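You operate a simulated robot arm through the tools that you are given. There is no shell and no other tool. Be economical: measure what you need, move in short steps, check, and stop when the job is done.

The job below is to be done with a simulated two-armed robot. You get a single attempt, and the scene is never put back.

TASK
Lay sheet PART 1 on the stapler's saddle, PART 5 over it, and staple them at A and B.
Fine: shut the guard before you staple; move the slider to A and push the handle, then the same at B. Two staples. Leave the booklet on the saddle and the other sheets in the rack.

The check looks at the end state, three seconds after you hand in, the way a careful person would. Anything else that was tipped, shoved, dropped, spilled or broken makes it a failure. Flat cloth is picked up by pressing the open fingertips on it (5 to 10 N) and closing them slowly along it; thin cloth reads only 2 to 8 mm in the jaws.

THE ROBOT
Two 6-joint arms with two-finger grippers on one trunk, on a base that drives. Base frame: it is fixed to the floor where the robot stands at the start and does not move with it; the origin is under the middle of the robot, x ahead of it, y to its left, z up. Lengths are in m, angles in degrees, forces in N, time in s.
The left shoulder is at the start at [0.07, 0.176, 1.265], the right one opposite. With the tool pointing down near the work surface each hand reaches from about 0.46 to 0.78 m from the robot's upright axis, wherever it stands, measured 20 degrees to its own side. Places, roughly: stapler guard [0.6, -0.3, 1.1]; stapler handle [0.7, -0.3, 1.2]; stapler slider [0.7, -0.5, 1]. Payload 2.45 kg a hand.
The tool frame of a hand sits at the grasp point between the pads (the TCP): z along the fingers, y along the line on which they close. The tips reach 0.026 m beyond it. Largest opening 0.096 m; the body of the gripper starts 0.069 m behind the TCP.
Orientation is that of the tool frame in the base frame, as a unit quaternion [x, y, z, w]. With the fingers straight down and closing along the base's y, the tool's x points along the base's -x, its y along +y and its z along -z.

THE INTERFACE
- The arms move only by the tool step_arm. It takes "left_increments", "right_increments" or both (then of equal length, played together; a hand with none holds still); each is a list of rows, each an object of numbers (a shift or turn left out is 0, a gripper value left out holds the last): "ax", "ay", "az": the turn, a rotation vector about the base's x, y, z in degrees; "dx", "dy", "dz": the shift along the base's x, y, z in m; "hand": the opening, from 0 (shut) to 1 (fully open). In form: [{"ax": .., "ay": .., "az": .., "dx": .., "dy": .., "dz": .., "hand": ..}, ...]. A call has 1 to 20 rows; each row is the pose to reach, as a shift and turn from the pose commanded when the call began. Rows are played at 5 a second. More than 0.05 m and 8.6 degrees between two rows, or a gripper value outside its range, and nothing of the call is played. Where a pose cannot be reached the arm comes as near as it can. A force on the tool above 40 N (or 10 N above the force at the start of the call, whichever is more), or a blocked arm, ends the call early, and 0.2 s more pass. The fingers move at their own pace and stop on an object; they squeeze with about 30 N. The grip force told is the motor's: it shows also when the fingers shut on nothing. Time passes only in rows, and 0.2 s behind the last, so rows that repeat a pose let the fingers close. The reply holds the time, the measured pose of the TCP, the force on the tool along the base axes, the opening and the grip force, in the units named above and with some noise, with the torque about the TCP (base axes, N m) and any sound that the robot's microphone picked up.
- Cameras (640 x 400 px; columns grow to the right, rows downward): "scene" is now at [0.1267, -0.0411, 1.5817]; the picture's right is [-0.44, -0.90, 0.00], its down [-0.54, 0.26, -0.80] and it looks along [0.72, -0.35, -0.60] (base axes); focal length 255 px, centre (320, 200). "left" rides on the left gripper at [0.082, -0.003, -0.098] in its tool frame; the picture's right is [0.04, 1.00, 0.00], its down [-0.73, 0.03, -0.68] and it looks along [-0.68, 0.03, 0.73] (tool axes); focal length 256 px, centre (320, 200). "right" rides on the right gripper at [0.082, 0.003, -0.098] in its tool frame; the picture's right is [-0.04, 1.00, 0.00], its down [-0.73, -0.03, -0.68] and it looks along [-0.68, -0.03, 0.73] (tool axes); focal length 256 px, centre (320, 200). There is no depth. A picture from a camera that has moved, and an enlarged one, comes with that camera's place and axes in the base frame and with its lens.
- snapshot(camera): a new picture of that camera. It takes no simulated time.
- raise_lower(by): slides the trunk up (or, below 0, down) by that many m; the arms and the scene camera ride with it, the base frame stays. It gives what a move gives, with no picture.
- base_move(legs): drives the robot by 1 to 6 legs, each [ahead, left, turn to the left] in m, m and degrees, along the robot's own axes; the way and the turn of a leg run together, so that a leg with both is an arc; at most 1.5 m and 180 degrees a leg. The arms and the cameras ride along, it lands a little off, and it stops where it bumps. It gives what a move gives.
- pan_tilt(pan, tilt): turns the head with the scene camera to pan (to the left, within 86 degrees either way) and tilt (down, from -29 to 69), counted from straight ahead of the robot. It gives what a move gives.
- close_up(camera, box): a new picture of the part [left, top, right, bottom] of that camera's present view, enlarged. It takes no simulated time.
- finish_job(): hands the job in; it is judged then, once.

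Work in short steps. Places have to be worked out from the pictures, the camera data and where the tool is seen: move nearer, look again, correct. Check each grasp and each placing, and mend what went wrong. You have 120 turns and 92 pictures in all, those below and enlarged ones among them. Open the grippers and draw the arms clear of the work before you hand the job in, unless the task says otherwise; then end with one line.

The tools are called after "Emit:" as a command line: name --argument value ..., lists and objects as JSON in quotes. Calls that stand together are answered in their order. step_arm: Moves the arms, as the interface text tells. Its arguments: {"type":"object","properties":{"left_increments":{"type":"array"},"right_increments":{"type":"array"}},"required":[]} The other tools are called the same way: raise_lower (by) slides the trunk up or down; base_move (legs) drives the base; pan_tilt (pan, tilt) turns the head that bears the scene camera; snapshot (camera) takes a picture; close_up (camera, box) takes an enlarged picture of a part of a camera's view; finish_job () hands the job in.

At the start:

```text
clock: 0.0
left_tool_pos: [0.644, 0.0358, 0.9992]
left_ee_rot: [0.0, 1.0, 0.001, 0.0]
left_ft_force: [0.0, 0.3, -0.5]
left_torque: [0.01, 0.02, -0.01]
left_opening: 0.0958
left_grasp_force: 0.1
right_tool_pos: [0.5121, -0.4114, 1.401]
right_ee_rot: [0.0, 1.0, 0.0, 0.0]
right_ft_force: [-0.1, 0.7, -0.4]
right_torque: [-0.01, -0.01, 0.0]
right_opening: 0.0958
right_grasp_force: 0.0
trunk travel left (down, up): [-0.75, 0.09]
robot x, y, heading: [-0.001, -0.0013, 0.1]
head pan, tilt: [-26.0, 36.8]
```

scene: 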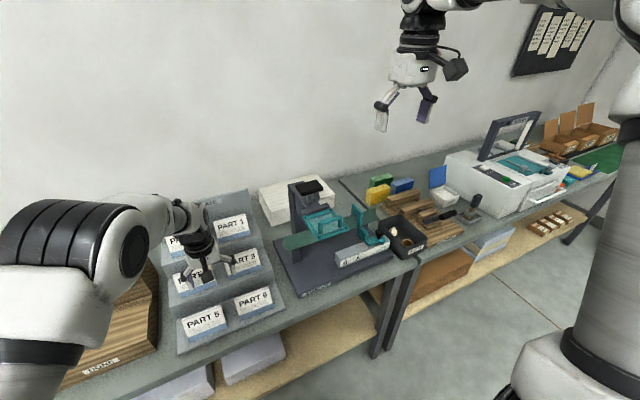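
right: 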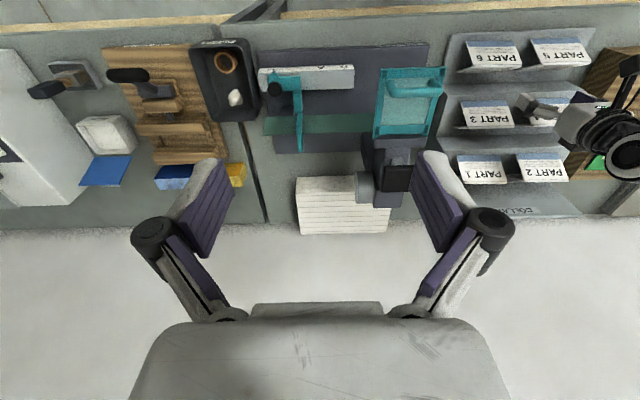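
left: 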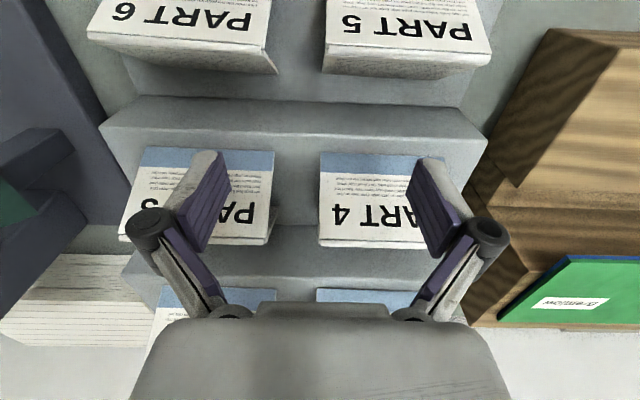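

I start with enlarged views of the stapler and the rack to understand their layout.

Emit:
close_up --camera "scene" --box '[250, 160, 430, 310]'

Emit:
close_up --camera "scene" --box '[140, 180, 300, 360]'

Emit:
close_up --camera "right" --box '[240, 20, 620, 240]'

```text
2.67 times, centred on (340, 235) of scene
camera zoom: at [0.1267, -0.0411, 1.5817], right [-0.44, -0.9, 0.0], down [-0.54, 0.26, -0.8], along [0.72, -0.35, -0.6], focal length 681 px, centre (267, 107)
```

zoom: 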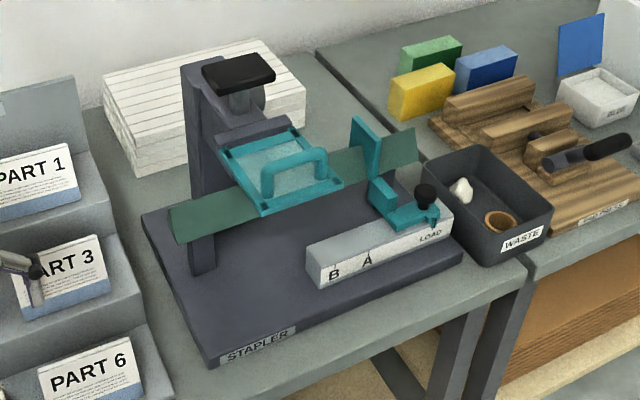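

```text
2.22 times, centred on (220, 270) of scene
camera zoom: at [0.1267, -0.0411, 1.5817], right [-0.44, -0.9, 0.0], down [-0.54, 0.26, -0.8], along [0.72, -0.35, -0.6], focal length 567 px, centre (542, 44)
```

zoom: 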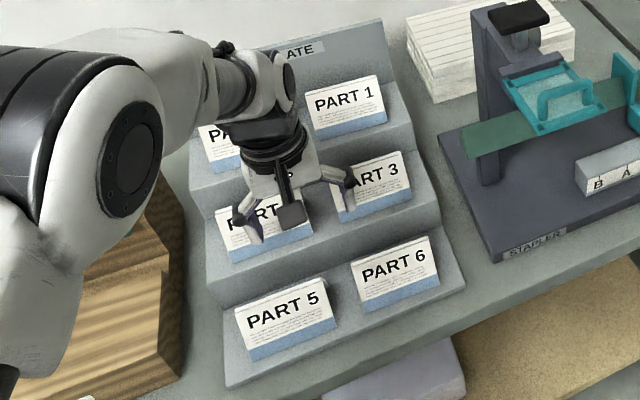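

```text
1.68 times, centred on (430, 130) of right
camera zoom: at [0.4307, -0.4081, 1.4992], right [0.04, 1.0, 0.0], down [0.73, -0.03, 0.68], along [0.68, -0.03, -0.73], focal length 431 px, centre (135, 318)
```

zoom: 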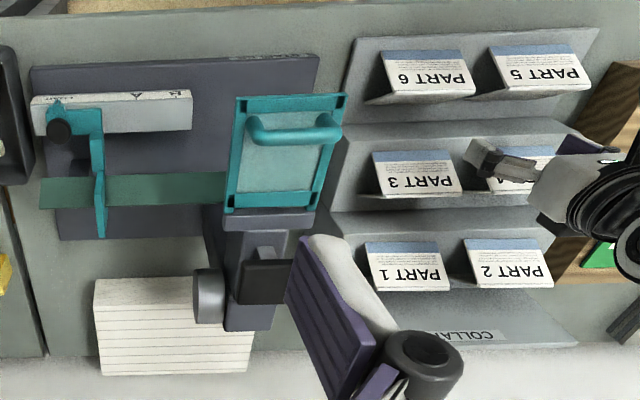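

The slider knob comes out near (0.62, -0.51, 0.947), A near y=-0.41, B near y=-0.36. I lift the left hand for a clear view of the rack and lower the right hand a little for a nearer view of the stapler.

Emit:
step_arm --left_increments '[{"dz": 0.04}, {"dz": 0.08, "dx": -0.03}, {"dz": 0.12, "dx": -0.06}, {"dz": 0.16, "dx": -0.09}, {"dz": 0.19, "dx": -0.12}, {"dz": 0.19, "dx": -0.14}]' --right_increments '[{"dz": -0.03, "dx": -0.02}, {"dz": -0.06, "dx": -0.04}, {"dz": -0.09, "dx": -0.06}, {"dz": -0.11, "dx": -0.08}, {"dz": -0.13, "dx": -0.08}, {"dz": -0.13, "dx": -0.08}]'

Emit:
snapshot --camera "right"

Emit:
snapshot --camera "left"

Emit:
snapshot --camera "scene"

```text
clock: 1.0
left_tool_pos: [0.555, 0.0826, 1.0503]
left_ee_rot: [-0.014, 0.994, -0.013, -0.11]
left_ft_force: [-0.2, -0.1, 0.8]
left_torque: [0.01, 0.0, -0.02]
left_opening: 0.0958
left_grasp_force: 0.2
left hand out of reach, approached as far as the arm can: row 2, 3, 4, 5
right_tool_pos: [0.4586, -0.4093, 1.2876]
right_ee_rot: [-0.001, 1.0, 0.0, -0.001]
right_ft_force: [0.8, -0.4, 0.0]
right_torque: [0.02, -0.02, 0.0]
right_opening: 0.0961
right_grasp_force: 0.2
right hand out of reach, approached as far as the arm can: row 3, 4, 5
trunk travel left (down, up): [-0.75, 0.09]
robot x, y, heading: [0.0013, -0.0023, -0.2]
head pan, tilt: [-26.0, 36.8]
stopped in row 5 (left hand): the arm was blocked; the commanded pose is now the measured one
```

```text
85 pictures are left
camera right: at [0.3781, -0.4069, 1.3856], right [0.04, 1.0, 0.0], down [0.74, -0.03, 0.68], along [0.68, -0.03, -0.74], focal length 256 px, centre (320, 200)
```

right: 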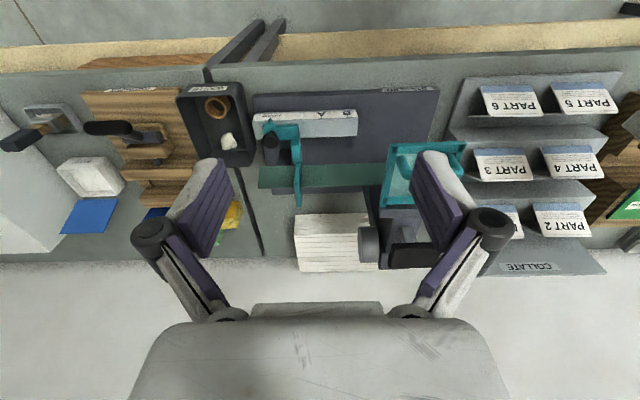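

```text
84 pictures are left
camera left: at [0.4973, 0.0782, 1.1643], right [-0.07, 1.0, -0.01], down [0.86, 0.07, 0.5], along [0.5, 0.02, -0.87], focal length 256 px, centre (320, 200)
```

left: 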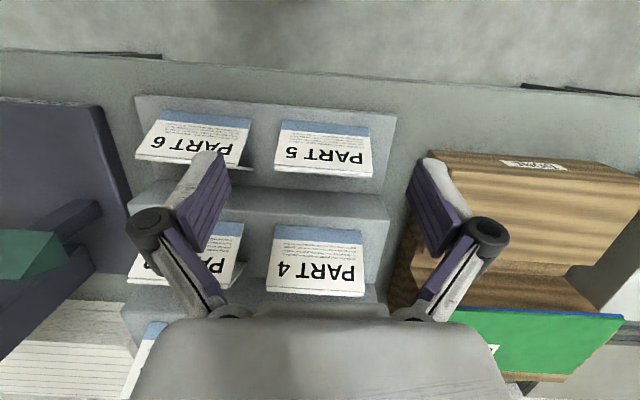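

```text
83 pictures are left
camera scene: at [0.1272, -0.042, 1.5815], right [-0.44, -0.9, 0.0], down [-0.54, 0.26, -0.8], along [0.72, -0.35, -0.6], focal length 255 px, centre (320, 200)
```

scene: 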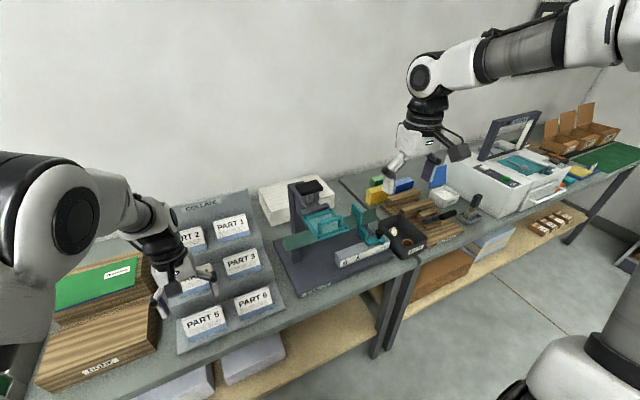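

The sheets lie tilted in the rack; I enlarge PART 5 and the stapler to see how the sheets' edges and the guard are built.

Emit:
close_up --camera "left" --box '[120, 90, 400, 265]'

Emit:
close_up --camera "right" --box '[240, 70, 480, 220]'

Emit:
close_up --camera "scene" --box '[160, 190, 280, 350]'

```text
2.29 times, centred on (260, 178) of left
camera zoom: at [0.4973, 0.0782, 1.1643], right [-0.07, 1.0, -0.01], down [0.86, 0.07, 0.5], along [0.5, 0.02, -0.87], focal length 585 px, centre (457, 251)
```

zoom: 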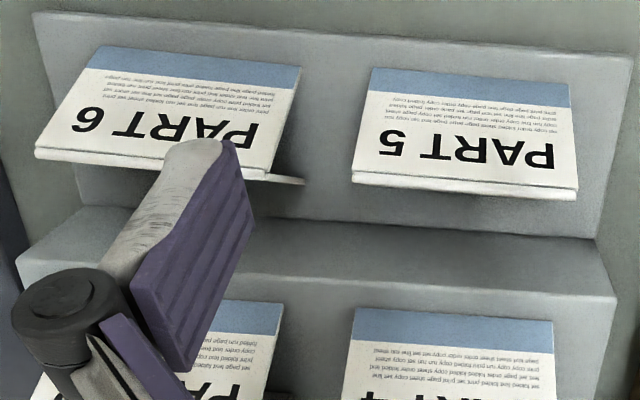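

```text
2.67 times, centred on (360, 145) of right
camera zoom: at [0.3781, -0.4069, 1.3856], right [0.04, 1.0, 0.0], down [0.74, -0.03, 0.68], along [0.68, -0.03, -0.74], focal length 683 px, centre (213, 347)
```

zoom: 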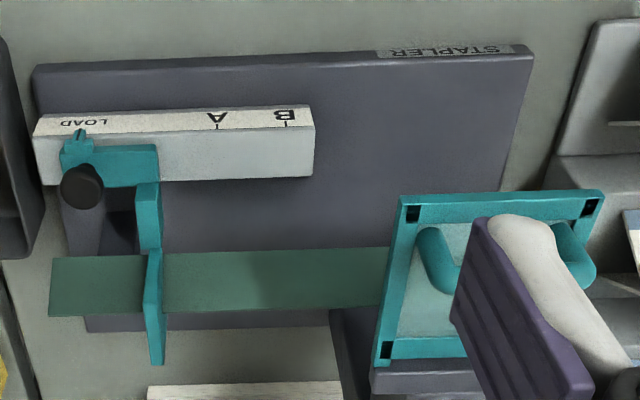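

```text
2.50 times, centred on (220, 270) of scene
camera zoom: at [0.1272, -0.042, 1.5815], right [-0.44, -0.9, 0.0], down [-0.54, 0.26, -0.8], along [0.72, -0.35, -0.6], focal length 638 px, centre (570, 25)
```

zoom: 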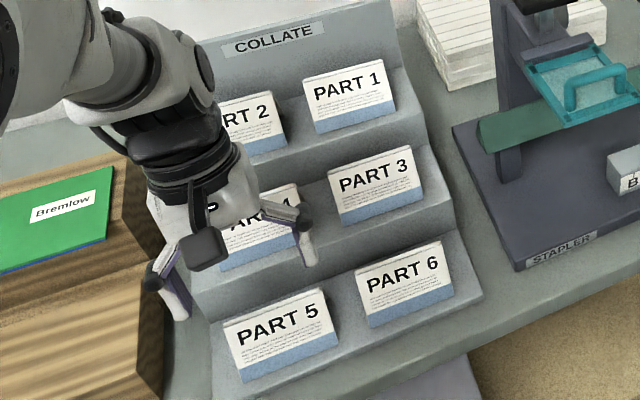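

Each sheet is a folded tent with the spine along y (PART 5 spine about x 0.61, y 0.03–0.14, z 0.91; PART 1 about x 0.81, z 1.05), so it goes astride the green saddle. I bring the right camera lower and to the right to look at saddle, fence, guard and handle.

Emit:
step_arm --right_increments '[{"dz": -0.03, "dy": -0.03}, {"dz": -0.06, "dy": -0.06}, {"dz": -0.09, "dy": -0.09}, {"dz": -0.12, "dy": -0.12}, {"dz": -0.12, "dy": -0.14}]'

Emit:
snapshot --camera "right"

Emit:
close_up --camera "scene" --box '[270, 170, 400, 270]'

```text
clock: 2.2
left_tool_pos: [0.5551, 0.0824, 1.0523]
left_ee_rot: [-0.014, 0.994, -0.014, -0.11]
left_ft_force: [0.1, 0.7, 0.5]
left_torque: [0.0, -0.01, -0.02]
left_opening: 0.0959
left_grasp_force: 0.0
right_tool_pos: [0.4598, -0.5496, 1.1673]
right_ee_rot: [-0.001, 1.0, 0.0, -0.001]
right_ft_force: [0.0, 0.3, 0.6]
right_torque: [-0.02, -0.02, -0.01]
right_opening: 0.0959
right_grasp_force: 0.0
trunk travel left (down, up): [-0.75, 0.09]
robot x, y, heading: [-0.0011, -0.0014, -0.1]
head pan, tilt: [-26.0, 36.8]
```

```text
79 pictures are left
camera right: at [0.3783, -0.5469, 1.2651], right [0.04, 1.0, 0.0], down [0.73, -0.03, 0.68], along [0.68, -0.03, -0.74], focal length 256 px, centre (320, 200)
```

right: 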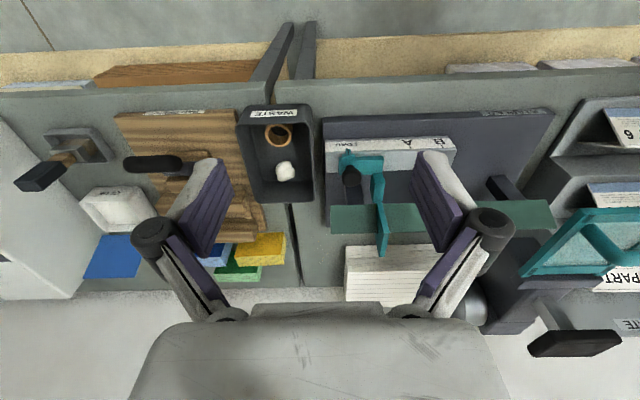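

```text
4.00 times, centred on (335, 220) of scene
camera zoom: at [0.1262, -0.0417, 1.5817], right [-0.44, -0.9, 0.0], down [-0.54, 0.26, -0.8], along [0.72, -0.35, -0.6], focal length 1021 px, centre (260, 120)
```

zoom: 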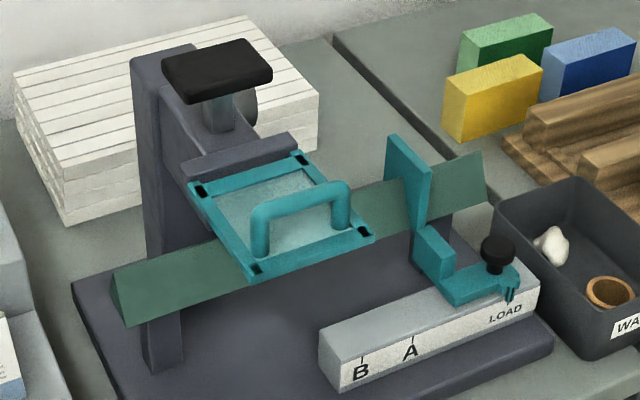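

Geometry so far: saddle ridge x≈0.70, z≈0.995, y −0.545…−0.19; fence at y≈−0.48; the open guard is level at z≈1.105 (x 0.546–0.646, y −0.33…−0.24) and swings down about its rear edge. I move the left hand out of the way to the left, turn the right hand so it closes along x, then look at reach.

Emit:
step_arm --left_increments '[{"dy": 0.03, "dz": 0.02}, {"dy": 0.06, "dz": 0.04}, {"dy": 0.1, "dz": 0.06}, {"dy": 0.14, "dz": 0.08}, {"dy": 0.18, "dz": 0.1}, {"dy": 0.22, "dz": 0.1}, {"dy": 0.25, "dz": 0.1}, {"dy": 0.25, "dz": 0.1}, {"dy": 0.25, "dz": 0.1}, {"dy": 0.25, "dz": 0.1}, {"dy": 0.25, "dz": 0.1}, {"dy": 0.25, "dz": 0.1}]' --right_increments '[{"az": 8, "dz": 0.01}, {"az": 16, "dz": 0.02}, {"az": 24, "dz": 0.03}, {"az": 32, "dz": 0.04}, {"az": 40, "dz": 0.05}, {"az": 48, "dz": 0.06}, {"az": 56, "dz": 0.07}, {"az": 64, "dz": 0.08}, {"az": 72, "dz": 0.08}, {"az": 80, "dz": 0.08}, {"az": 88, "dz": 0.08}, {"az": 90, "dz": 0.08}]'

Emit:
base_move --legs '[[0.1, 0, 0]]'

Emit:
snapshot --camera "scene"

Emit:
snapshot --camera "right"

```text
clock: 4.8
left_tool_pos: [0.5538, 0.332, 1.1507]
left_ee_rot: [-0.012, 0.994, -0.011, -0.111]
left_ft_force: [0.0, -0.3, 0.1]
left_torque: [0.03, 0.01, -0.01]
left_opening: 0.0959
left_grasp_force: 0.1
right_tool_pos: [0.4588, -0.5478, 1.2469]
right_ee_rot: [0.708, -0.706, 0.002, 0.001]
right_ft_force: [0.4, 0.6, -0.7]
right_torque: [-0.02, -0.04, 0.0]
right_opening: 0.0962
right_grasp_force: 0.1
trunk travel left (down, up): [-0.75, 0.09]
robot x, y, heading: [-0.0021, -0.0008, 0.0]
head pan, tilt: [-26.0, 36.8]
```

```text
clock: 6.0
left_tool_pos: [0.6524, 0.3301, 1.1502]
left_ee_rot: [-0.011, 0.994, -0.011, -0.109]
left_ft_force: [0.1, -0.6, -0.7]
left_torque: [-0.02, 0.0, 0.0]
left_opening: 0.0959
left_grasp_force: 0.0
right_tool_pos: [0.5572, -0.5486, 1.2469]
right_ee_rot: [0.708, -0.706, 0.001, 0.001]
right_ft_force: [0.9, -0.3, 0.3]
right_torque: [0.0, 0.0, 0.01]
right_opening: 0.096
right_grasp_force: 0.1
trunk travel left (down, up): [-0.75, 0.09]
robot x, y, heading: [0.0969, 0.0013, 0.0]
head pan, tilt: [-26.0, 36.8]
```

```text
77 pictures are left
camera scene: at [0.2242, -0.041, 1.5819], right [-0.44, -0.9, 0.0], down [-0.54, 0.26, -0.8], along [0.72, -0.35, -0.6], focal length 255 px, centre (320, 200)
```

scene: 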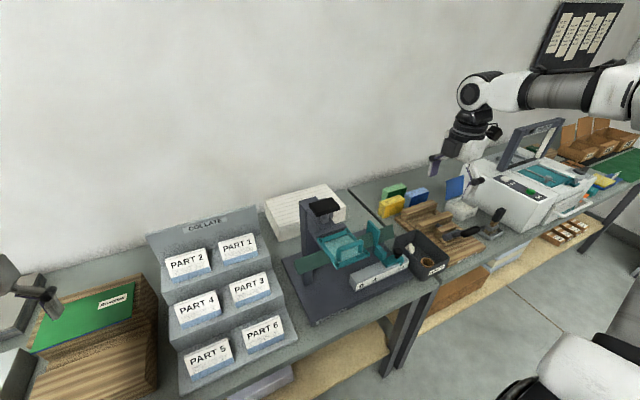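

```text
76 pictures are left
camera right: at [0.5541, -0.6302, 1.3462], right [-1.0, 0.04, 0.0], down [0.03, 0.73, 0.68], along [0.03, 0.68, -0.74], focal length 256 px, centre (320, 200)
```

right: 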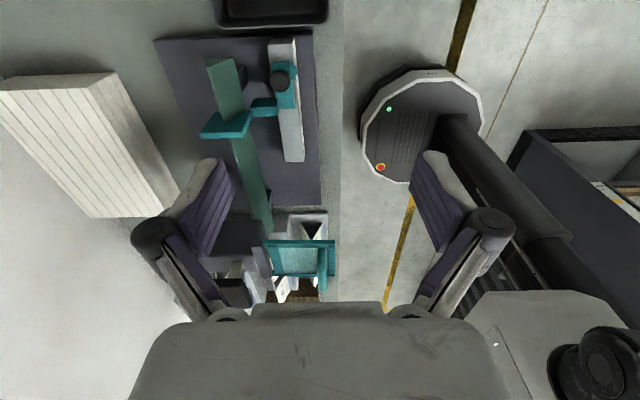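

The rack is now unobstructed. I enlarge it and the stapler to fix PART 1's spine and the ridge.

Emit:
close_up --camera "scene" --box '[140, 205, 310, 395]'

Emit:
close_up --camera "right" --box '[150, 30, 350, 310]'

```text
2.11 times, centred on (225, 300) of scene
camera zoom: at [0.2242, -0.041, 1.5819], right [-0.44, -0.9, 0.0], down [-0.54, 0.26, -0.8], along [0.72, -0.35, -0.6], focal length 538 px, centre (520, -10)
```

zoom: 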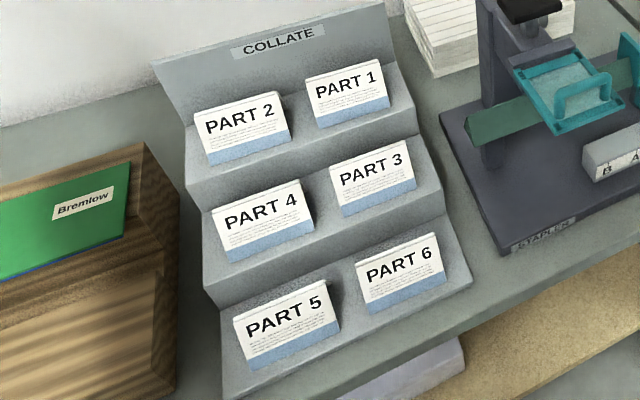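

```text
1.43 times, centred on (250, 170) of right
camera zoom: at [0.5541, -0.6302, 1.3462], right [-1.0, 0.04, 0.0], down [0.03, 0.73, 0.68], along [0.03, 0.68, -0.74], focal length 366 px, centre (420, 243)
```

zoom: 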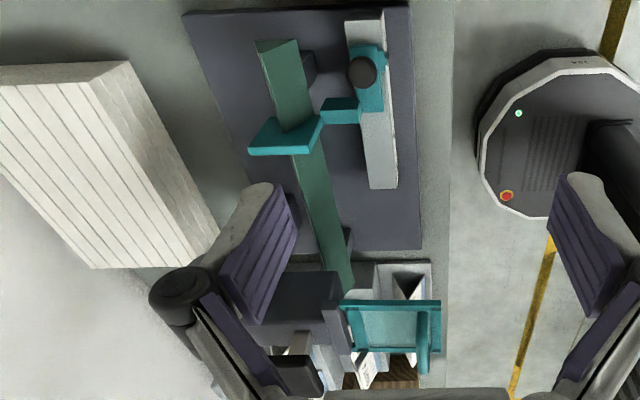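

PART 1 spine re-estimated at x≈0.808, y −0.105…−0.004, z≈1.05. I carry the right hand high over the stapler handle to above PART 1.

Emit:
step_arm --right_increments '[{"dz": 0.03}, {"dz": 0.06, "dy": 0.02}, {"dz": 0.08, "dy": 0.06, "dx": 0.02}, {"dz": 0.08, "dy": 0.1, "dx": 0.04}, {"dz": 0.08, "dy": 0.14, "dx": 0.06}, {"dz": 0.08, "dy": 0.18, "dx": 0.08}, {"dz": 0.08, "dy": 0.22, "dx": 0.1}, {"dz": 0.08, "dy": 0.26, "dx": 0.12}, {"dz": 0.08, "dy": 0.3, "dx": 0.14}, {"dz": 0.08, "dy": 0.34, "dx": 0.16}, {"dz": 0.08, "dy": 0.38, "dx": 0.18}, {"dz": 0.07, "dy": 0.42, "dx": 0.2}, {"dz": 0.04, "dy": 0.45, "dx": 0.22}, {"dz": 0.0, "dy": 0.47, "dx": 0.24}, {"dz": -0.03, "dy": 0.494, "dx": 0.251}, {"dz": -0.03, "dy": 0.494, "dx": 0.251}]'

Emit:
snapshot --camera "right"

Emit:
snapshot --camera "scene"

```text
clock: 9.4
left_tool_pos: [0.6537, 0.3312, 1.1509]
left_ee_rot: [-0.012, 0.994, -0.012, -0.109]
left_ft_force: [-0.3, -0.5, -0.2]
left_torque: [0.04, -0.03, 0.0]
left_opening: 0.0961
left_grasp_force: 0.1
right_tool_pos: [0.8104, -0.0531, 1.2175]
right_ee_rot: [0.708, -0.706, 0.001, 0.001]
right_ft_force: [-0.2, -0.5, 0.0]
right_torque: [-0.02, 0.01, 0.01]
right_opening: 0.0961
right_grasp_force: 0.1
right hand out of reach, approached as far as the arm can: row 2
trunk travel left (down, up): [-0.75, 0.09]
robot x, y, heading: [0.0987, -0.002, 0.1]
head pan, tilt: [-26.0, 36.8]
```

```text
73 pictures are left
camera right: at [0.8065, -0.1354, 1.3159], right [-1.0, 0.04, 0.0], down [0.03, 0.73, 0.68], along [0.03, 0.68, -0.74], focal length 256 px, centre (320, 200)
```

right: 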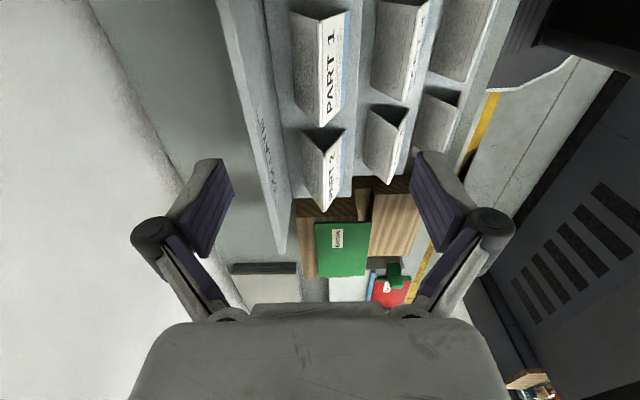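

```text
72 pictures are left
camera scene: at [0.2253, -0.0411, 1.5818], right [-0.44, -0.9, 0.0], down [-0.54, 0.26, -0.8], along [0.72, -0.35, -0.6], focal length 255 px, centre (320, 200)
```

scene: 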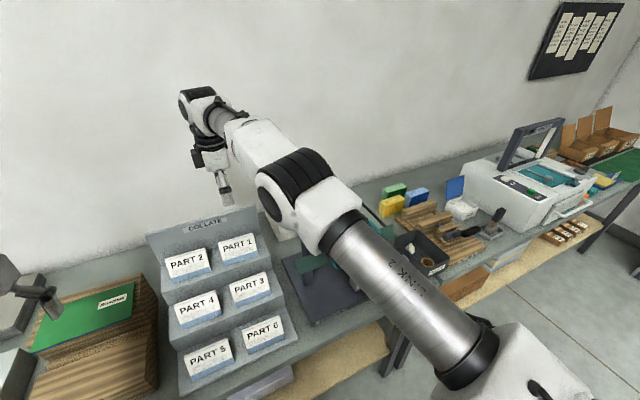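

I enlarge the PART 1 region to read the fold direction.

Emit:
close_up --camera "right" --box '[230, 0, 430, 220]'

```text
1.82 times, centred on (330, 110) of right
camera zoom: at [0.8065, -0.1354, 1.3159], right [-1.0, 0.04, 0.0], down [0.03, 0.73, 0.68], along [0.03, 0.68, -0.74], focal length 465 px, centre (302, 364)
```

zoom: 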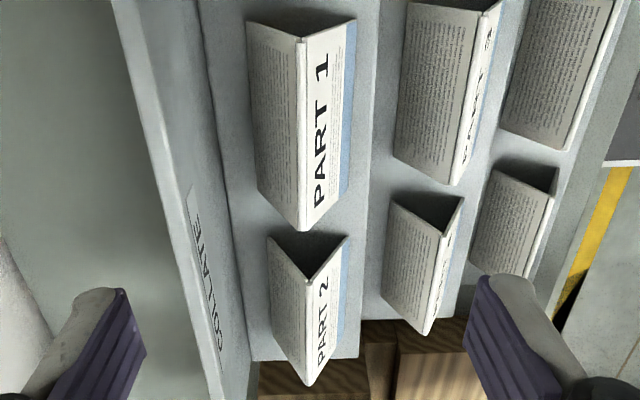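

The sheet is a Λ tent, spine at x≈0.811, z≈1.052, centre y≈−0.052. I lower with the fingers half open so the tips come about 12 mm below the spine, not closing yet.

Emit:
step_arm --right_increments '[{"dz": -0.03, "hand": 0.5}, {"dz": -0.06, "hand": 0.5}, {"dz": -0.09, "hand": 0.5}, {"dz": -0.115, "hand": 0.5}, {"dz": -0.13, "hand": 0.5}, {"dz": -0.142, "hand": 0.5}, {"dz": -0.152, "hand": 0.5}, {"dz": -0.152, "hand": 0.5}]'

Emit:
snapshot --camera "right"

Emit:
close_up --camera "scene" --box '[150, 180, 300, 300]'

```text
clock: 11.2
left_tool_pos: [0.6537, 0.3308, 1.1503]
left_ee_rot: [-0.011, 0.994, -0.011, -0.11]
left_ft_force: [-0.5, 0.3, -0.1]
left_torque: [-0.02, 0.02, -0.02]
left_opening: 0.0961
left_grasp_force: 0.1
right_tool_pos: [0.8112, -0.0543, 1.0641]
right_ee_rot: [0.708, -0.706, 0.001, 0.0]
right_ft_force: [0.1, -0.1, 0.0]
right_torque: [0.02, 0.0, 0.04]
right_opening: 0.0482
right_grasp_force: 0.2
trunk travel left (down, up): [-0.75, 0.09]
robot x, y, heading: [0.1, 0.0029, 0.2]
head pan, tilt: [-26.0, 36.8]
```

```text
70 pictures are left
camera right: at [0.8072, -0.1353, 1.1635], right [-1.0, 0.04, 0.0], down [0.03, 0.73, 0.68], along [0.03, 0.68, -0.74], focal length 256 px, centre (320, 200)
```

right: 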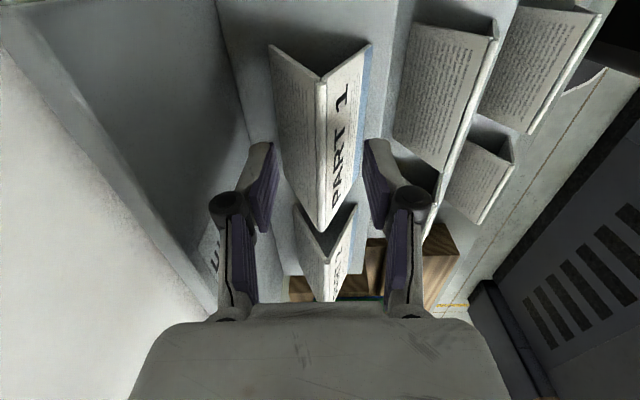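

```text
3.33 times, centred on (225, 240) of scene
camera zoom: at [0.2261, -0.0408, 1.5817], right [-0.44, -0.9, 0.0], down [-0.54, 0.26, -0.8], along [0.72, -0.35, -0.6], focal length 851 px, centre (637, 67)
```

zoom: 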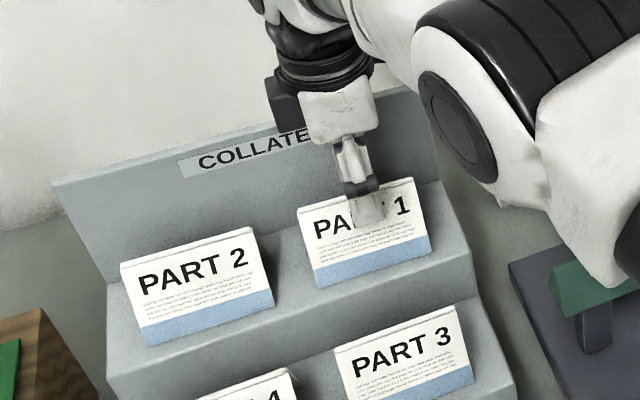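

The spine lies midway between the fingers, which sit near the sheet's middle. I close slowly.

Emit:
step_arm --right_increments '[{"hand": 0.4}, {"hand": 0.33}, {"hand": 0.27}, {"hand": 0.21}, {"hand": 0.16}, {"hand": 0.11}, {"hand": 0.07}, {"hand": 0.03}, {"hand": 0.0}, {"hand": 0.0}]'

Emit:
snapshot --camera "right"

```text
clock: 13.4
left_tool_pos: [0.6542, 0.3311, 1.1512]
left_ee_rot: [-0.011, 0.994, -0.011, -0.109]
left_ft_force: [-0.2, 0.0, -0.3]
left_torque: [-0.01, -0.01, -0.02]
left_opening: 0.0962
left_grasp_force: 0.1
right_tool_pos: [0.8103, -0.0543, 1.0652]
right_ee_rot: [0.708, -0.706, 0.001, 0.0]
right_ft_force: [1.0, 0.7, 2.6]
right_torque: [0.01, -0.03, -0.03]
right_opening: 0.01
right_grasp_force: 29.9
trunk travel left (down, up): [-0.75, 0.09]
robot x, y, heading: [0.0988, -0.0021, -0.4]
head pan, tilt: [-26.0, 36.8]
```

```text
68 pictures are left
camera right: at [0.8072, -0.1352, 1.1638], right [-1.0, 0.04, 0.0], down [0.03, 0.73, 0.68], along [0.03, 0.68, -0.74], focal length 256 px, centre (320, 200)
```

right: 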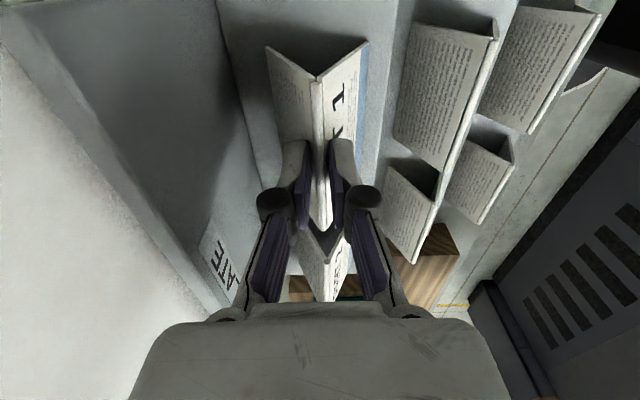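

PART 1 is held firmly (10 mm at the spine, leaves still spread). I lift it straight up, check, with the path then going high over the handle.

Emit:
step_arm --right_increments '[{"dz": 0.02}, {"dz": 0.04}, {"dz": 0.07}, {"dz": 0.1}, {"dz": 0.14}, {"dz": 0.18, "dx": -0.02}, {"dz": 0.22, "dx": -0.05}, {"dz": 0.26, "dx": -0.08}, {"dz": 0.265, "dx": -0.1}, {"dz": 0.265, "dx": -0.11}]'

Emit:
snapshot --camera "right"

Emit:
snapshot --camera "scene"

```text
clock: 15.6
left_tool_pos: [0.6533, 0.3319, 1.1504]
left_ee_rot: [-0.012, 0.994, -0.013, -0.109]
left_ft_force: [-0.9, 0.4, -0.3]
left_torque: [0.0, -0.04, -0.03]
left_opening: 0.0959
left_grasp_force: 0.0
right_tool_pos: [0.7042, -0.067, 1.3291]
right_ee_rot: [-0.7, 0.714, 0.015, 0.006]
right_ft_force: [-0.5, 1.5, 0.9]
right_torque: [-0.01, -0.05, 0.01]
right_opening: 0.0058
right_grasp_force: 29.9
trunk travel left (down, up): [-0.75, 0.09]
robot x, y, heading: [0.0997, 0.001, 0.1]
head pan, tilt: [-26.0, 36.8]
```

```text
67 pictures are left
camera right: at [0.6999, -0.1515, 1.4253], right [-1.0, 0.06, 0.01], down [0.05, 0.71, 0.7], along [0.03, 0.7, -0.71], focal length 256 px, centre (320, 200)
```

right: 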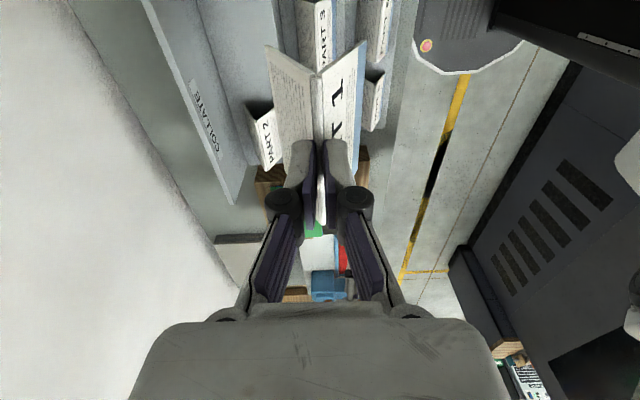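

```text
66 pictures are left
camera scene: at [0.2253, -0.0405, 1.5818], right [-0.44, -0.9, 0.0], down [-0.54, 0.26, -0.8], along [0.72, -0.35, -0.6], focal length 255 px, centre (320, 200)
```

scene: 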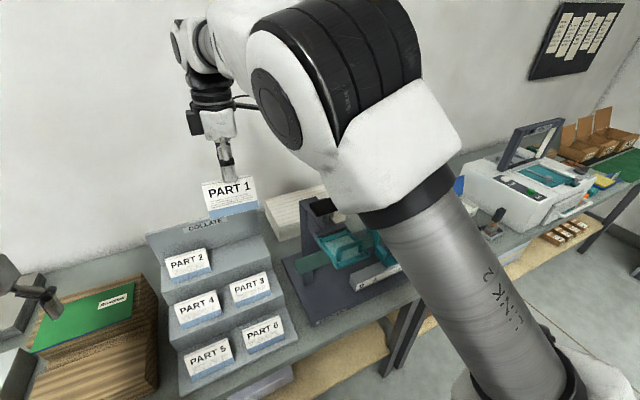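

PART 1 is off the rack, spine ~15 mm below the TCP and centred on it. Handle top is ~1.17, fence's left face about y −0.458, so I carry the sheet over at z 1.33 to y≈−0.40 and lower to hover above the saddle.

Emit:
step_arm --right_increments '[{"dy": -0.03}, {"dy": -0.07}, {"dy": -0.11}, {"dy": -0.15}, {"dy": -0.19}, {"dy": -0.23}, {"dy": -0.27}, {"dy": -0.31}, {"dy": -0.345}, {"dy": -0.345}, {"dy": -0.345, "dz": -0.04}, {"dy": -0.345, "dz": -0.08}, {"dy": -0.345, "dz": -0.12}, {"dy": -0.345, "dz": -0.16}, {"dy": -0.345, "dz": -0.2}, {"dy": -0.345, "dz": -0.23}, {"dy": -0.345, "dz": -0.23}]'

Emit:
snapshot --camera "right"

Emit:
snapshot --camera "scene"

```text
clock: 19.2
left_tool_pos: [0.654, 0.3322, 1.1505]
left_ee_rot: [-0.012, 0.994, -0.011, -0.109]
left_ft_force: [0.0, 0.3, -0.3]
left_torque: [0.0, 0.0, 0.03]
left_opening: 0.096
left_grasp_force: 0.1
right_tool_pos: [0.6995, -0.4006, 1.1003]
right_ee_rot: [0.708, -0.706, 0.001, 0.001]
right_ft_force: [0.0, 0.2, -0.1]
right_torque: [-0.02, 0.03, 0.0]
right_opening: 0.0062
right_grasp_force: 30.1
trunk travel left (down, up): [-0.75, 0.09]
robot x, y, heading: [0.1008, -0.0032, -0.1]
head pan, tilt: [-26.0, 36.8]
```

```text
65 pictures are left
camera right: at [0.6967, -0.4823, 1.1983], right [-1.0, 0.04, 0.0], down [0.03, 0.73, 0.68], along [0.03, 0.68, -0.74], focal length 256 px, centre (320, 200)
```

right: 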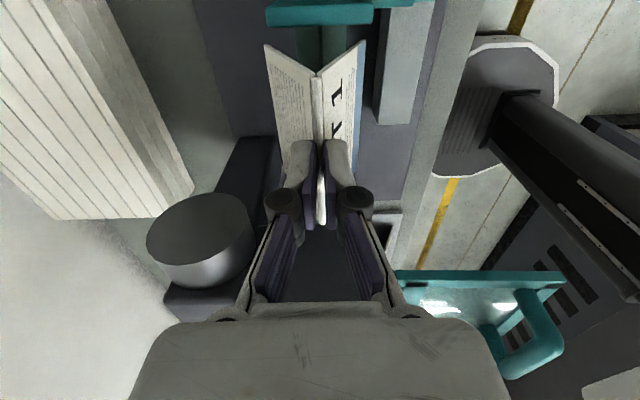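

```text
64 pictures are left
camera scene: at [0.2259, -0.0408, 1.5817], right [-0.44, -0.9, 0.0], down [-0.54, 0.26, -0.8], along [0.72, -0.35, -0.6], focal length 255 px, centre (320, 200)
```

scene: 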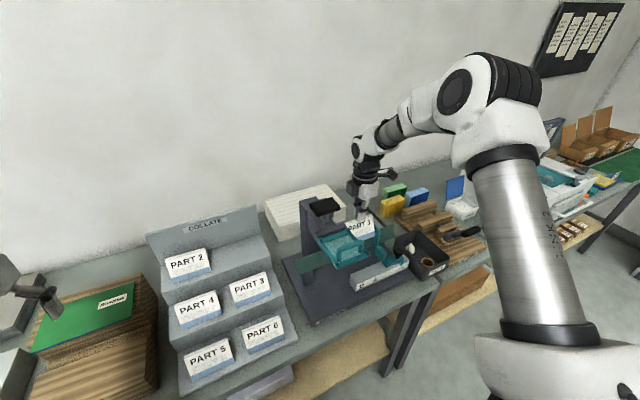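

The sheet hovers over the saddle with about 10 mm to the fence. I enlarge to check alignment in x with the ridge.

Emit:
close_up --camera "right" --box '[240, 0, 400, 100]'

Emit:
close_up --camera "scene" --box '[290, 190, 420, 300]'

```text
4.00 times, centred on (320, 50) of right
camera zoom: at [0.6967, -0.4823, 1.1983], right [-1.0, 0.04, 0.0], down [0.03, 0.73, 0.68], along [0.03, 0.68, -0.74], focal length 1024 px, centre (320, 800)
```

zoom: 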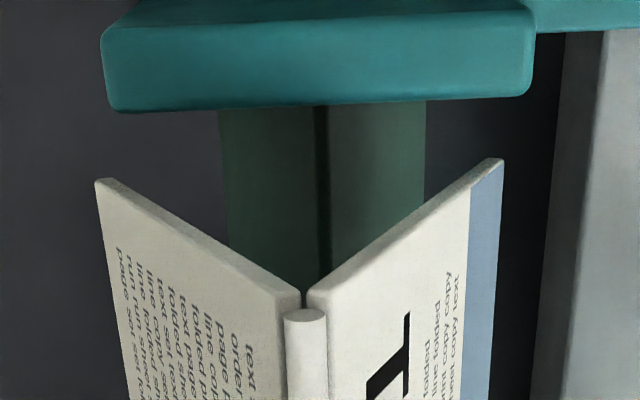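

```text
3.64 times, centred on (355, 245) of scene
camera zoom: at [0.2259, -0.0408, 1.5817], right [-0.44, -0.9, 0.0], down [-0.54, 0.26, -0.8], along [0.72, -0.35, -0.6], focal length 928 px, centre (193, 36)
```

zoom: 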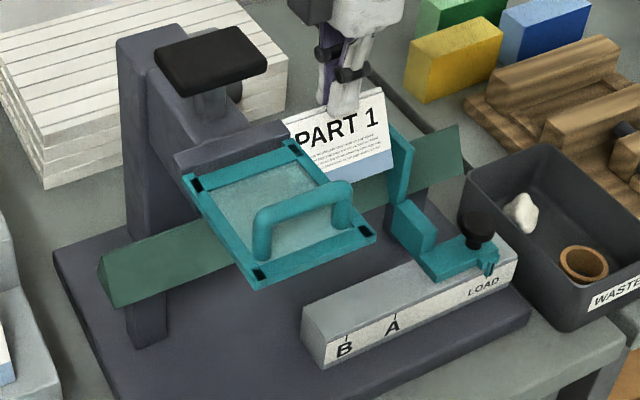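

The ridge (x≈0.698) and the spine (x≈0.700) agree within ~1 mm. I lower in small steps to contact.

Emit:
step_arm --right_increments '[{"dz": -0.02, "dx": -0.001}, {"dz": -0.04, "dx": -0.001}, {"dz": -0.055, "dx": -0.001}, {"dz": -0.065, "dx": -0.001}, {"dz": -0.072, "dx": -0.001}, {"dz": -0.076, "dx": -0.001}, {"dz": -0.08, "dx": -0.001}, {"dz": -0.08, "dx": -0.001}]'

Emit:
close_up --camera "right" --box '[240, 0, 400, 100]'

Emit:
close_up --camera "scene" --box '[310, 190, 410, 270]'

```text
clock: 20.8
left_tool_pos: [0.6506, 0.3319, 1.1527]
left_ee_rot: [-0.011, 0.994, -0.014, -0.107]
left_ft_force: [0.2, -0.3, -0.8]
left_torque: [-0.04, 0.01, 0.07]
left_opening: 0.0961
left_grasp_force: 0.1
right_tool_pos: [0.6982, -0.3998, 1.0298]
right_ee_rot: [-0.707, 0.707, -0.006, 0.002]
right_ft_force: [-12.3, -0.2, 23.2]
right_torque: [0.49, 0.31, 0.14]
right_opening: 0.0061
right_grasp_force: 30.1
trunk travel left (down, up): [-0.75, 0.09]
robot x, y, heading: [0.1033, -0.0012, -0.3]
head pan, tilt: [-26.0, 36.8]
stopped in row 8 (right hand): the force on the tool passed its limit at 42 N (the readings are from after the stop); the commanded pose is now the measured one
```

```text
4.00 times, centred on (320, 50) of right
camera zoom: at [0.6933, -0.4804, 1.1269], right [-1.0, 0.04, -0.01], down [0.02, 0.74, 0.68], along [0.04, 0.67, -0.74], focal length 1024 px, centre (320, 800)
```

zoom: 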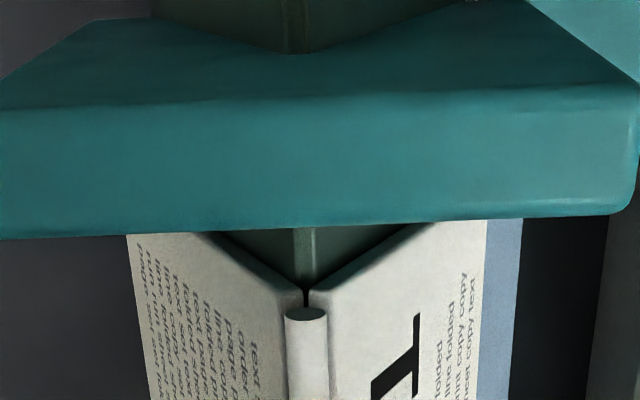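

```text
5.00 times, centred on (360, 230) of scene
camera zoom: at [0.2199, -0.0383, 1.5824], right [-0.44, -0.9, 0.0], down [-0.54, 0.26, -0.8], along [0.72, -0.35, -0.6], focal length 1277 px, centre (120, 50)
```

zoom: 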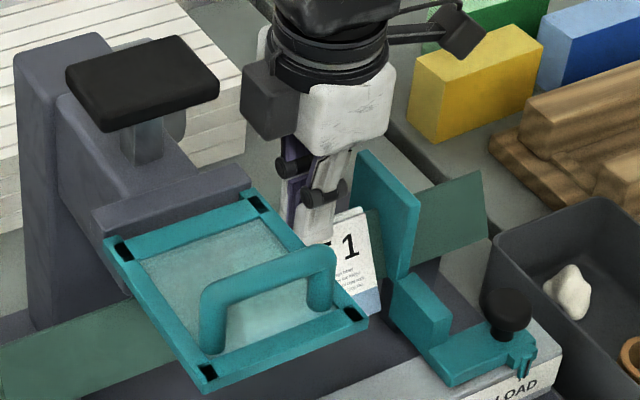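

Contact came at TCP 1.030 with the fingertips right above the ridge, so the sheet is straddling it. I relieve the force by 3 mm and open slowly so it drops the last few millimetres astride.

Emit:
step_arm --right_increments '[{"dz": 0.003}, {"dz": 0.003}, {"dz": 0.003, "hand": 0.1}, {"dz": 0.003, "hand": 0.16}, {"dz": 0.003, "hand": 0.22}, {"dz": 0.003, "hand": 0.3}, {"dz": 0.003, "hand": 0.4}, {"dz": 0.003, "hand": 0.5}, {"dz": 0.003, "hand": 0.5}]'

Emit:
snapshot --camera "right"

```text
clock: 22.8
left_tool_pos: [0.6544, 0.331, 1.1515]
left_ee_rot: [-0.011, 0.994, -0.012, -0.11]
left_ft_force: [0.3, 0.1, 0.7]
left_torque: [-0.01, 0.01, 0.01]
left_opening: 0.096
left_grasp_force: 0.1
right_tool_pos: [0.702, -0.4007, 1.0263]
right_ee_rot: [-0.707, 0.707, -0.004, 0.001]
right_ft_force: [0.9, 0.2, 0.1]
right_torque: [0.01, -0.01, 0.02]
right_opening: 0.0477
right_grasp_force: 0.1
trunk travel left (down, up): [-0.75, 0.09]
robot x, y, heading: [0.1018, -0.0001, -0.0]
head pan, tilt: [-26.0, 36.8]
```

```text
59 pictures are left
camera right: at [0.6977, -0.4819, 1.1249], right [-1.0, 0.04, -0.01], down [0.02, 0.74, 0.68], along [0.03, 0.68, -0.74], focal length 256 px, centre (320, 200)
```

right: 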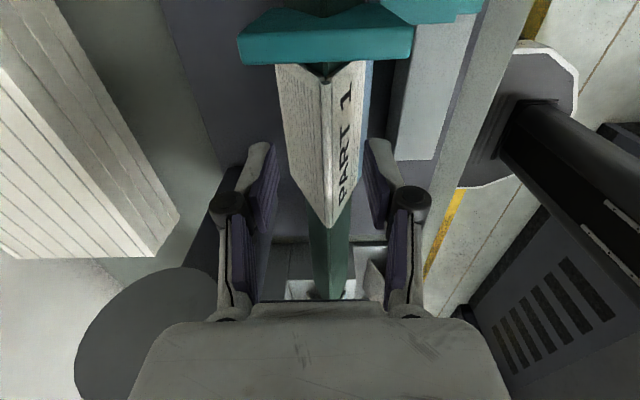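

PART 1 sits astride the saddle, close to the fence. I withdraw upward and go high over to PART 5.

Emit:
step_arm --right_increments '[{"dz": 0.02}, {"dz": 0.06}, {"dz": 0.1}, {"dz": 0.14}, {"dz": 0.18}, {"dz": 0.22}, {"dz": 0.26}, {"dz": 0.3, "dy": 0.01}, {"dz": 0.3, "dy": 0.05, "dx": -0.01}, {"dz": 0.3, "dy": 0.095, "dx": -0.02}, {"dz": 0.3, "dy": 0.14, "dx": -0.03}, {"dz": 0.3, "dy": 0.185, "dx": -0.04}, {"dz": 0.3, "dy": 0.23, "dx": -0.05}, {"dz": 0.3, "dy": 0.275, "dx": -0.06}, {"dz": 0.3, "dy": 0.32, "dx": -0.07}, {"dz": 0.27, "dy": 0.355, "dx": -0.08}, {"dz": 0.23, "dy": 0.385, "dx": -0.09}, {"dz": 0.19, "dy": 0.41, "dx": -0.09}]'

Emit:
snapshot --camera "scene"

```text
refused: row 17 steps farther than a row can; nothing moved
```

```text
58 pictures are left
camera scene: at [0.2262, -0.041, 1.5817], right [-0.44, -0.9, 0.0], down [-0.54, 0.26, -0.8], along [0.72, -0.35, -0.6], focal length 255 px, centre (320, 200)
```

scene: 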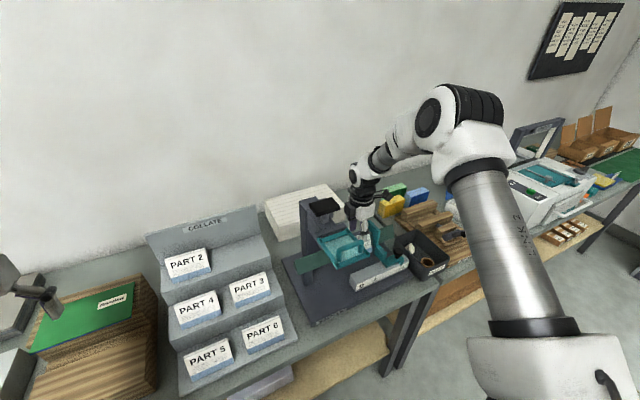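

The call was refused for a step just over 0.05 m; I resend it with smaller steps.

Emit:
step_arm --right_increments '[{"dz": 0.02}, {"dz": 0.06}, {"dz": 0.1}, {"dz": 0.14}, {"dz": 0.18}, {"dz": 0.22}, {"dz": 0.26}, {"dz": 0.3, "dy": 0.01}, {"dz": 0.3, "dy": 0.05, "dx": -0.01}, {"dz": 0.3, "dy": 0.095, "dx": -0.02}, {"dz": 0.3, "dy": 0.14, "dx": -0.03}, {"dz": 0.3, "dy": 0.185, "dx": -0.04}, {"dz": 0.3, "dy": 0.23, "dx": -0.05}, {"dz": 0.3, "dy": 0.275, "dx": -0.06}, {"dz": 0.3, "dy": 0.32, "dx": -0.07}, {"dz": 0.29, "dy": 0.36, "dx": -0.08}, {"dz": 0.27, "dy": 0.4, "dx": -0.085}, {"dz": 0.25, "dy": 0.44, "dx": -0.09}, {"dz": 0.22, "dy": 0.475, "dx": -0.092}, {"dz": 0.19, "dy": 0.485, "dx": -0.092}]'

Emit:
snapshot --camera "scene"

Emit:
snapshot --camera "right"

```text
clock: 27.2
left_tool_pos: [0.6542, 0.3318, 1.1506]
left_ee_rot: [-0.01, 0.994, -0.012, -0.11]
left_ft_force: [0.4, 0.2, -1.4]
left_torque: [-0.02, 0.0, 0.0]
left_opening: 0.0959
left_grasp_force: 0.1
right_tool_pos: [0.7133, -0.0744, 1.2766]
right_ee_rot: [-0.687, 0.726, 0.02, 0.035]
right_ft_force: [-0.3, 0.2, -0.6]
right_torque: [-0.04, 0.01, 0.01]
right_opening: 0.0481
right_grasp_force: 0.0
right hand out of reach, approached as far as the arm can: row 16, 17, 18, 19, 20
trunk travel left (down, up): [-0.75, 0.09]
robot x, y, heading: [0.1007, 0.0013, 0.0]
head pan, tilt: [-26.0, 36.8]
stopped in row 20 (right hand): the arm was blocked; the commanded pose is now the measured one
```

```text
57 pictures are left
camera scene: at [0.2257, -0.0401, 1.5817], right [-0.44, -0.9, 0.0], down [-0.54, 0.26, -0.8], along [0.72, -0.35, -0.6], focal length 255 px, centre (320, 200)
```

scene: 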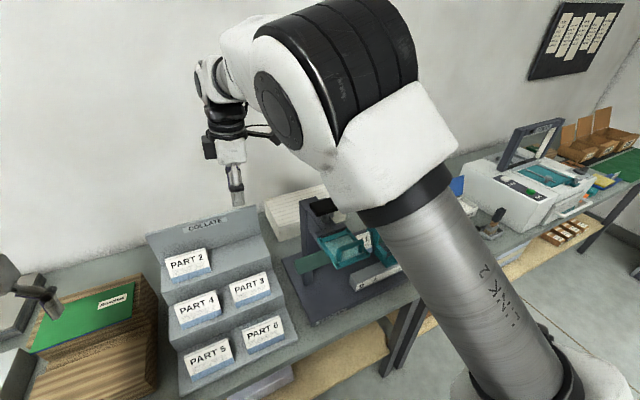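

```text
56 pictures are left
camera right: at [0.7031, -0.1623, 1.3682], right [-1.0, 0.1, -0.01], down [0.06, 0.68, 0.73], along [0.08, 0.73, -0.68], focal length 256 px, centre (320, 200)
```

right: 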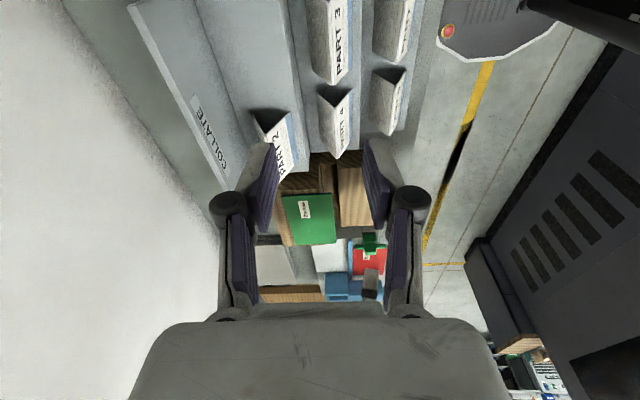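

Up high the right arm cannot come that near its own body, so I shift the base back and to the left; PART 5 will then lie comfortably on the right hand's side.

Emit:
base_move --legs '[[-0.1, 0, 0], [0, 0.28, 0]]'

Emit:
snapshot --camera "scene"

```text
clock: 29.9
left_tool_pos: [0.5555, 0.6106, 1.1503]
left_ee_rot: [-0.011, 0.994, -0.011, -0.109]
left_ft_force: [0.3, 0.1, -1.0]
left_torque: [0.01, -0.01, 0.02]
left_opening: 0.0961
left_grasp_force: 0.1
right_tool_pos: [0.614, 0.2063, 1.2761]
right_ee_rot: [-0.686, 0.726, 0.02, 0.034]
right_ft_force: [-0.1, 0.8, 0.5]
right_torque: [0.02, 0.0, -0.02]
right_opening: 0.048
right_grasp_force: 0.0
trunk travel left (down, up): [-0.75, 0.09]
robot x, y, heading: [0.0018, 0.281, -0.1]
head pan, tilt: [-26.0, 36.8]
```

```text
55 pictures are left
camera scene: at [0.1271, 0.2383, 1.5816], right [-0.44, -0.9, 0.0], down [-0.54, 0.26, -0.8], along [0.72, -0.35, -0.6], focal length 255 px, centre (320, 200)
```

scene: 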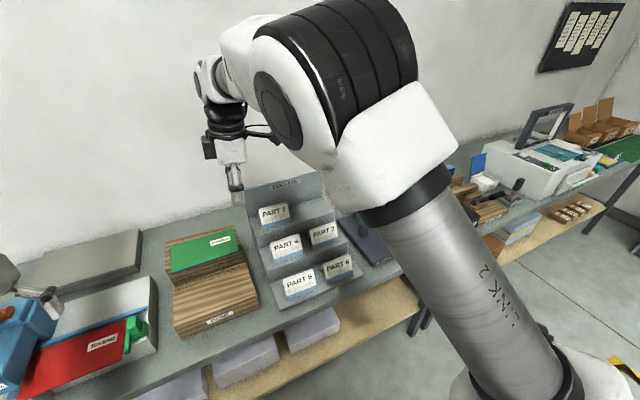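

Base is at (0.00, 0.28). I straighten the hand and bring it above PART 5.

Emit:
step_arm --right_increments '[{"ax": -2.2, "ay": 0.6, "az": 1.6, "dy": -0.03}, {"ax": -4.46, "ay": 1.2, "az": 3.16, "dy": -0.06}, {"ax": -4.46, "ay": 1.2, "az": 3.16, "dy": -0.09, "dz": -0.03}, {"ax": -4.46, "ay": 1.2, "az": 3.16, "dy": -0.121, "dz": -0.06}, {"ax": -4.46, "ay": 1.2, "az": 3.16, "dy": -0.121, "dz": -0.1, "dx": -0.004}, {"ax": -4.46, "ay": 1.2, "az": 3.16, "dy": -0.121, "dz": -0.14, "dx": -0.004}, {"ax": -4.46, "ay": 1.2, "az": 3.16, "dy": -0.121, "dz": -0.18, "dx": -0.004}, {"ax": -4.46, "ay": 1.2, "az": 3.16, "dy": -0.121, "dz": -0.206, "dx": -0.004}, {"ax": -4.46, "ay": 1.2, "az": 3.16, "dy": -0.121, "dz": -0.206, "dx": -0.004}]'

Emit:
snapshot --camera "right"

Emit:
close_up --camera "scene" --box '[220, 160, 380, 320]'

```text
clock: 31.9
left_tool_pos: [0.5554, 0.612, 1.1505]
left_ee_rot: [-0.011, 0.994, -0.012, -0.11]
left_ft_force: [-0.2, 0.1, 0.1]
left_torque: [0.0, 0.0, -0.01]
left_opening: 0.0962
left_grasp_force: 0.0
right_tool_pos: [0.6088, 0.0864, 1.0722]
right_ee_rot: [-0.707, 0.708, 0.0, -0.001]
right_ft_force: [0.3, 1.0, 0.1]
right_torque: [0.0, -0.01, 0.0]
right_opening: 0.048
right_grasp_force: 0.0
trunk travel left (down, up): [-0.75, 0.09]
robot x, y, heading: [0.0052, 0.28, -0.1]
head pan, tilt: [-26.0, 36.8]
```

```text
54 pictures are left
camera right: at [0.6065, 0.0055, 1.1699], right [-1.0, 0.04, 0.0], down [0.03, 0.73, 0.68], along [0.03, 0.68, -0.74], focal length 256 px, centre (320, 200)
```

right: 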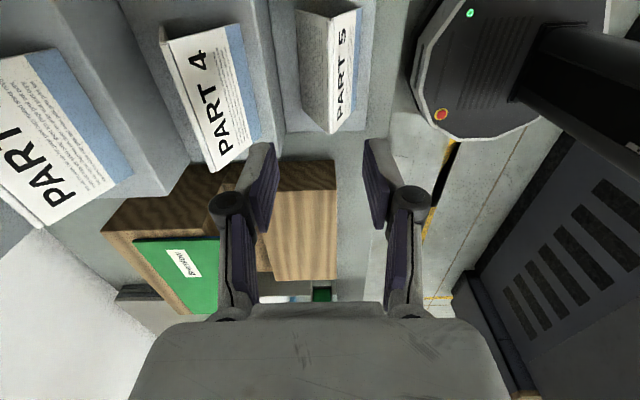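

```text
2.50 times, centred on (300, 240) of scene
camera zoom: at [0.1268, 0.2405, 1.5817], right [-0.44, -0.9, 0.0], down [-0.54, 0.26, -0.8], along [0.72, -0.35, -0.6], focal length 638 px, centre (370, 100)
```

zoom: 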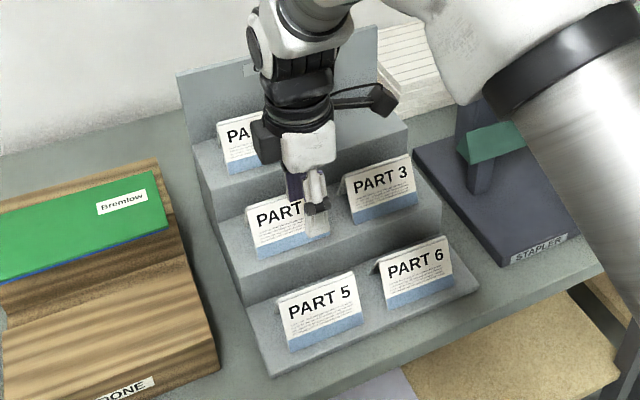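

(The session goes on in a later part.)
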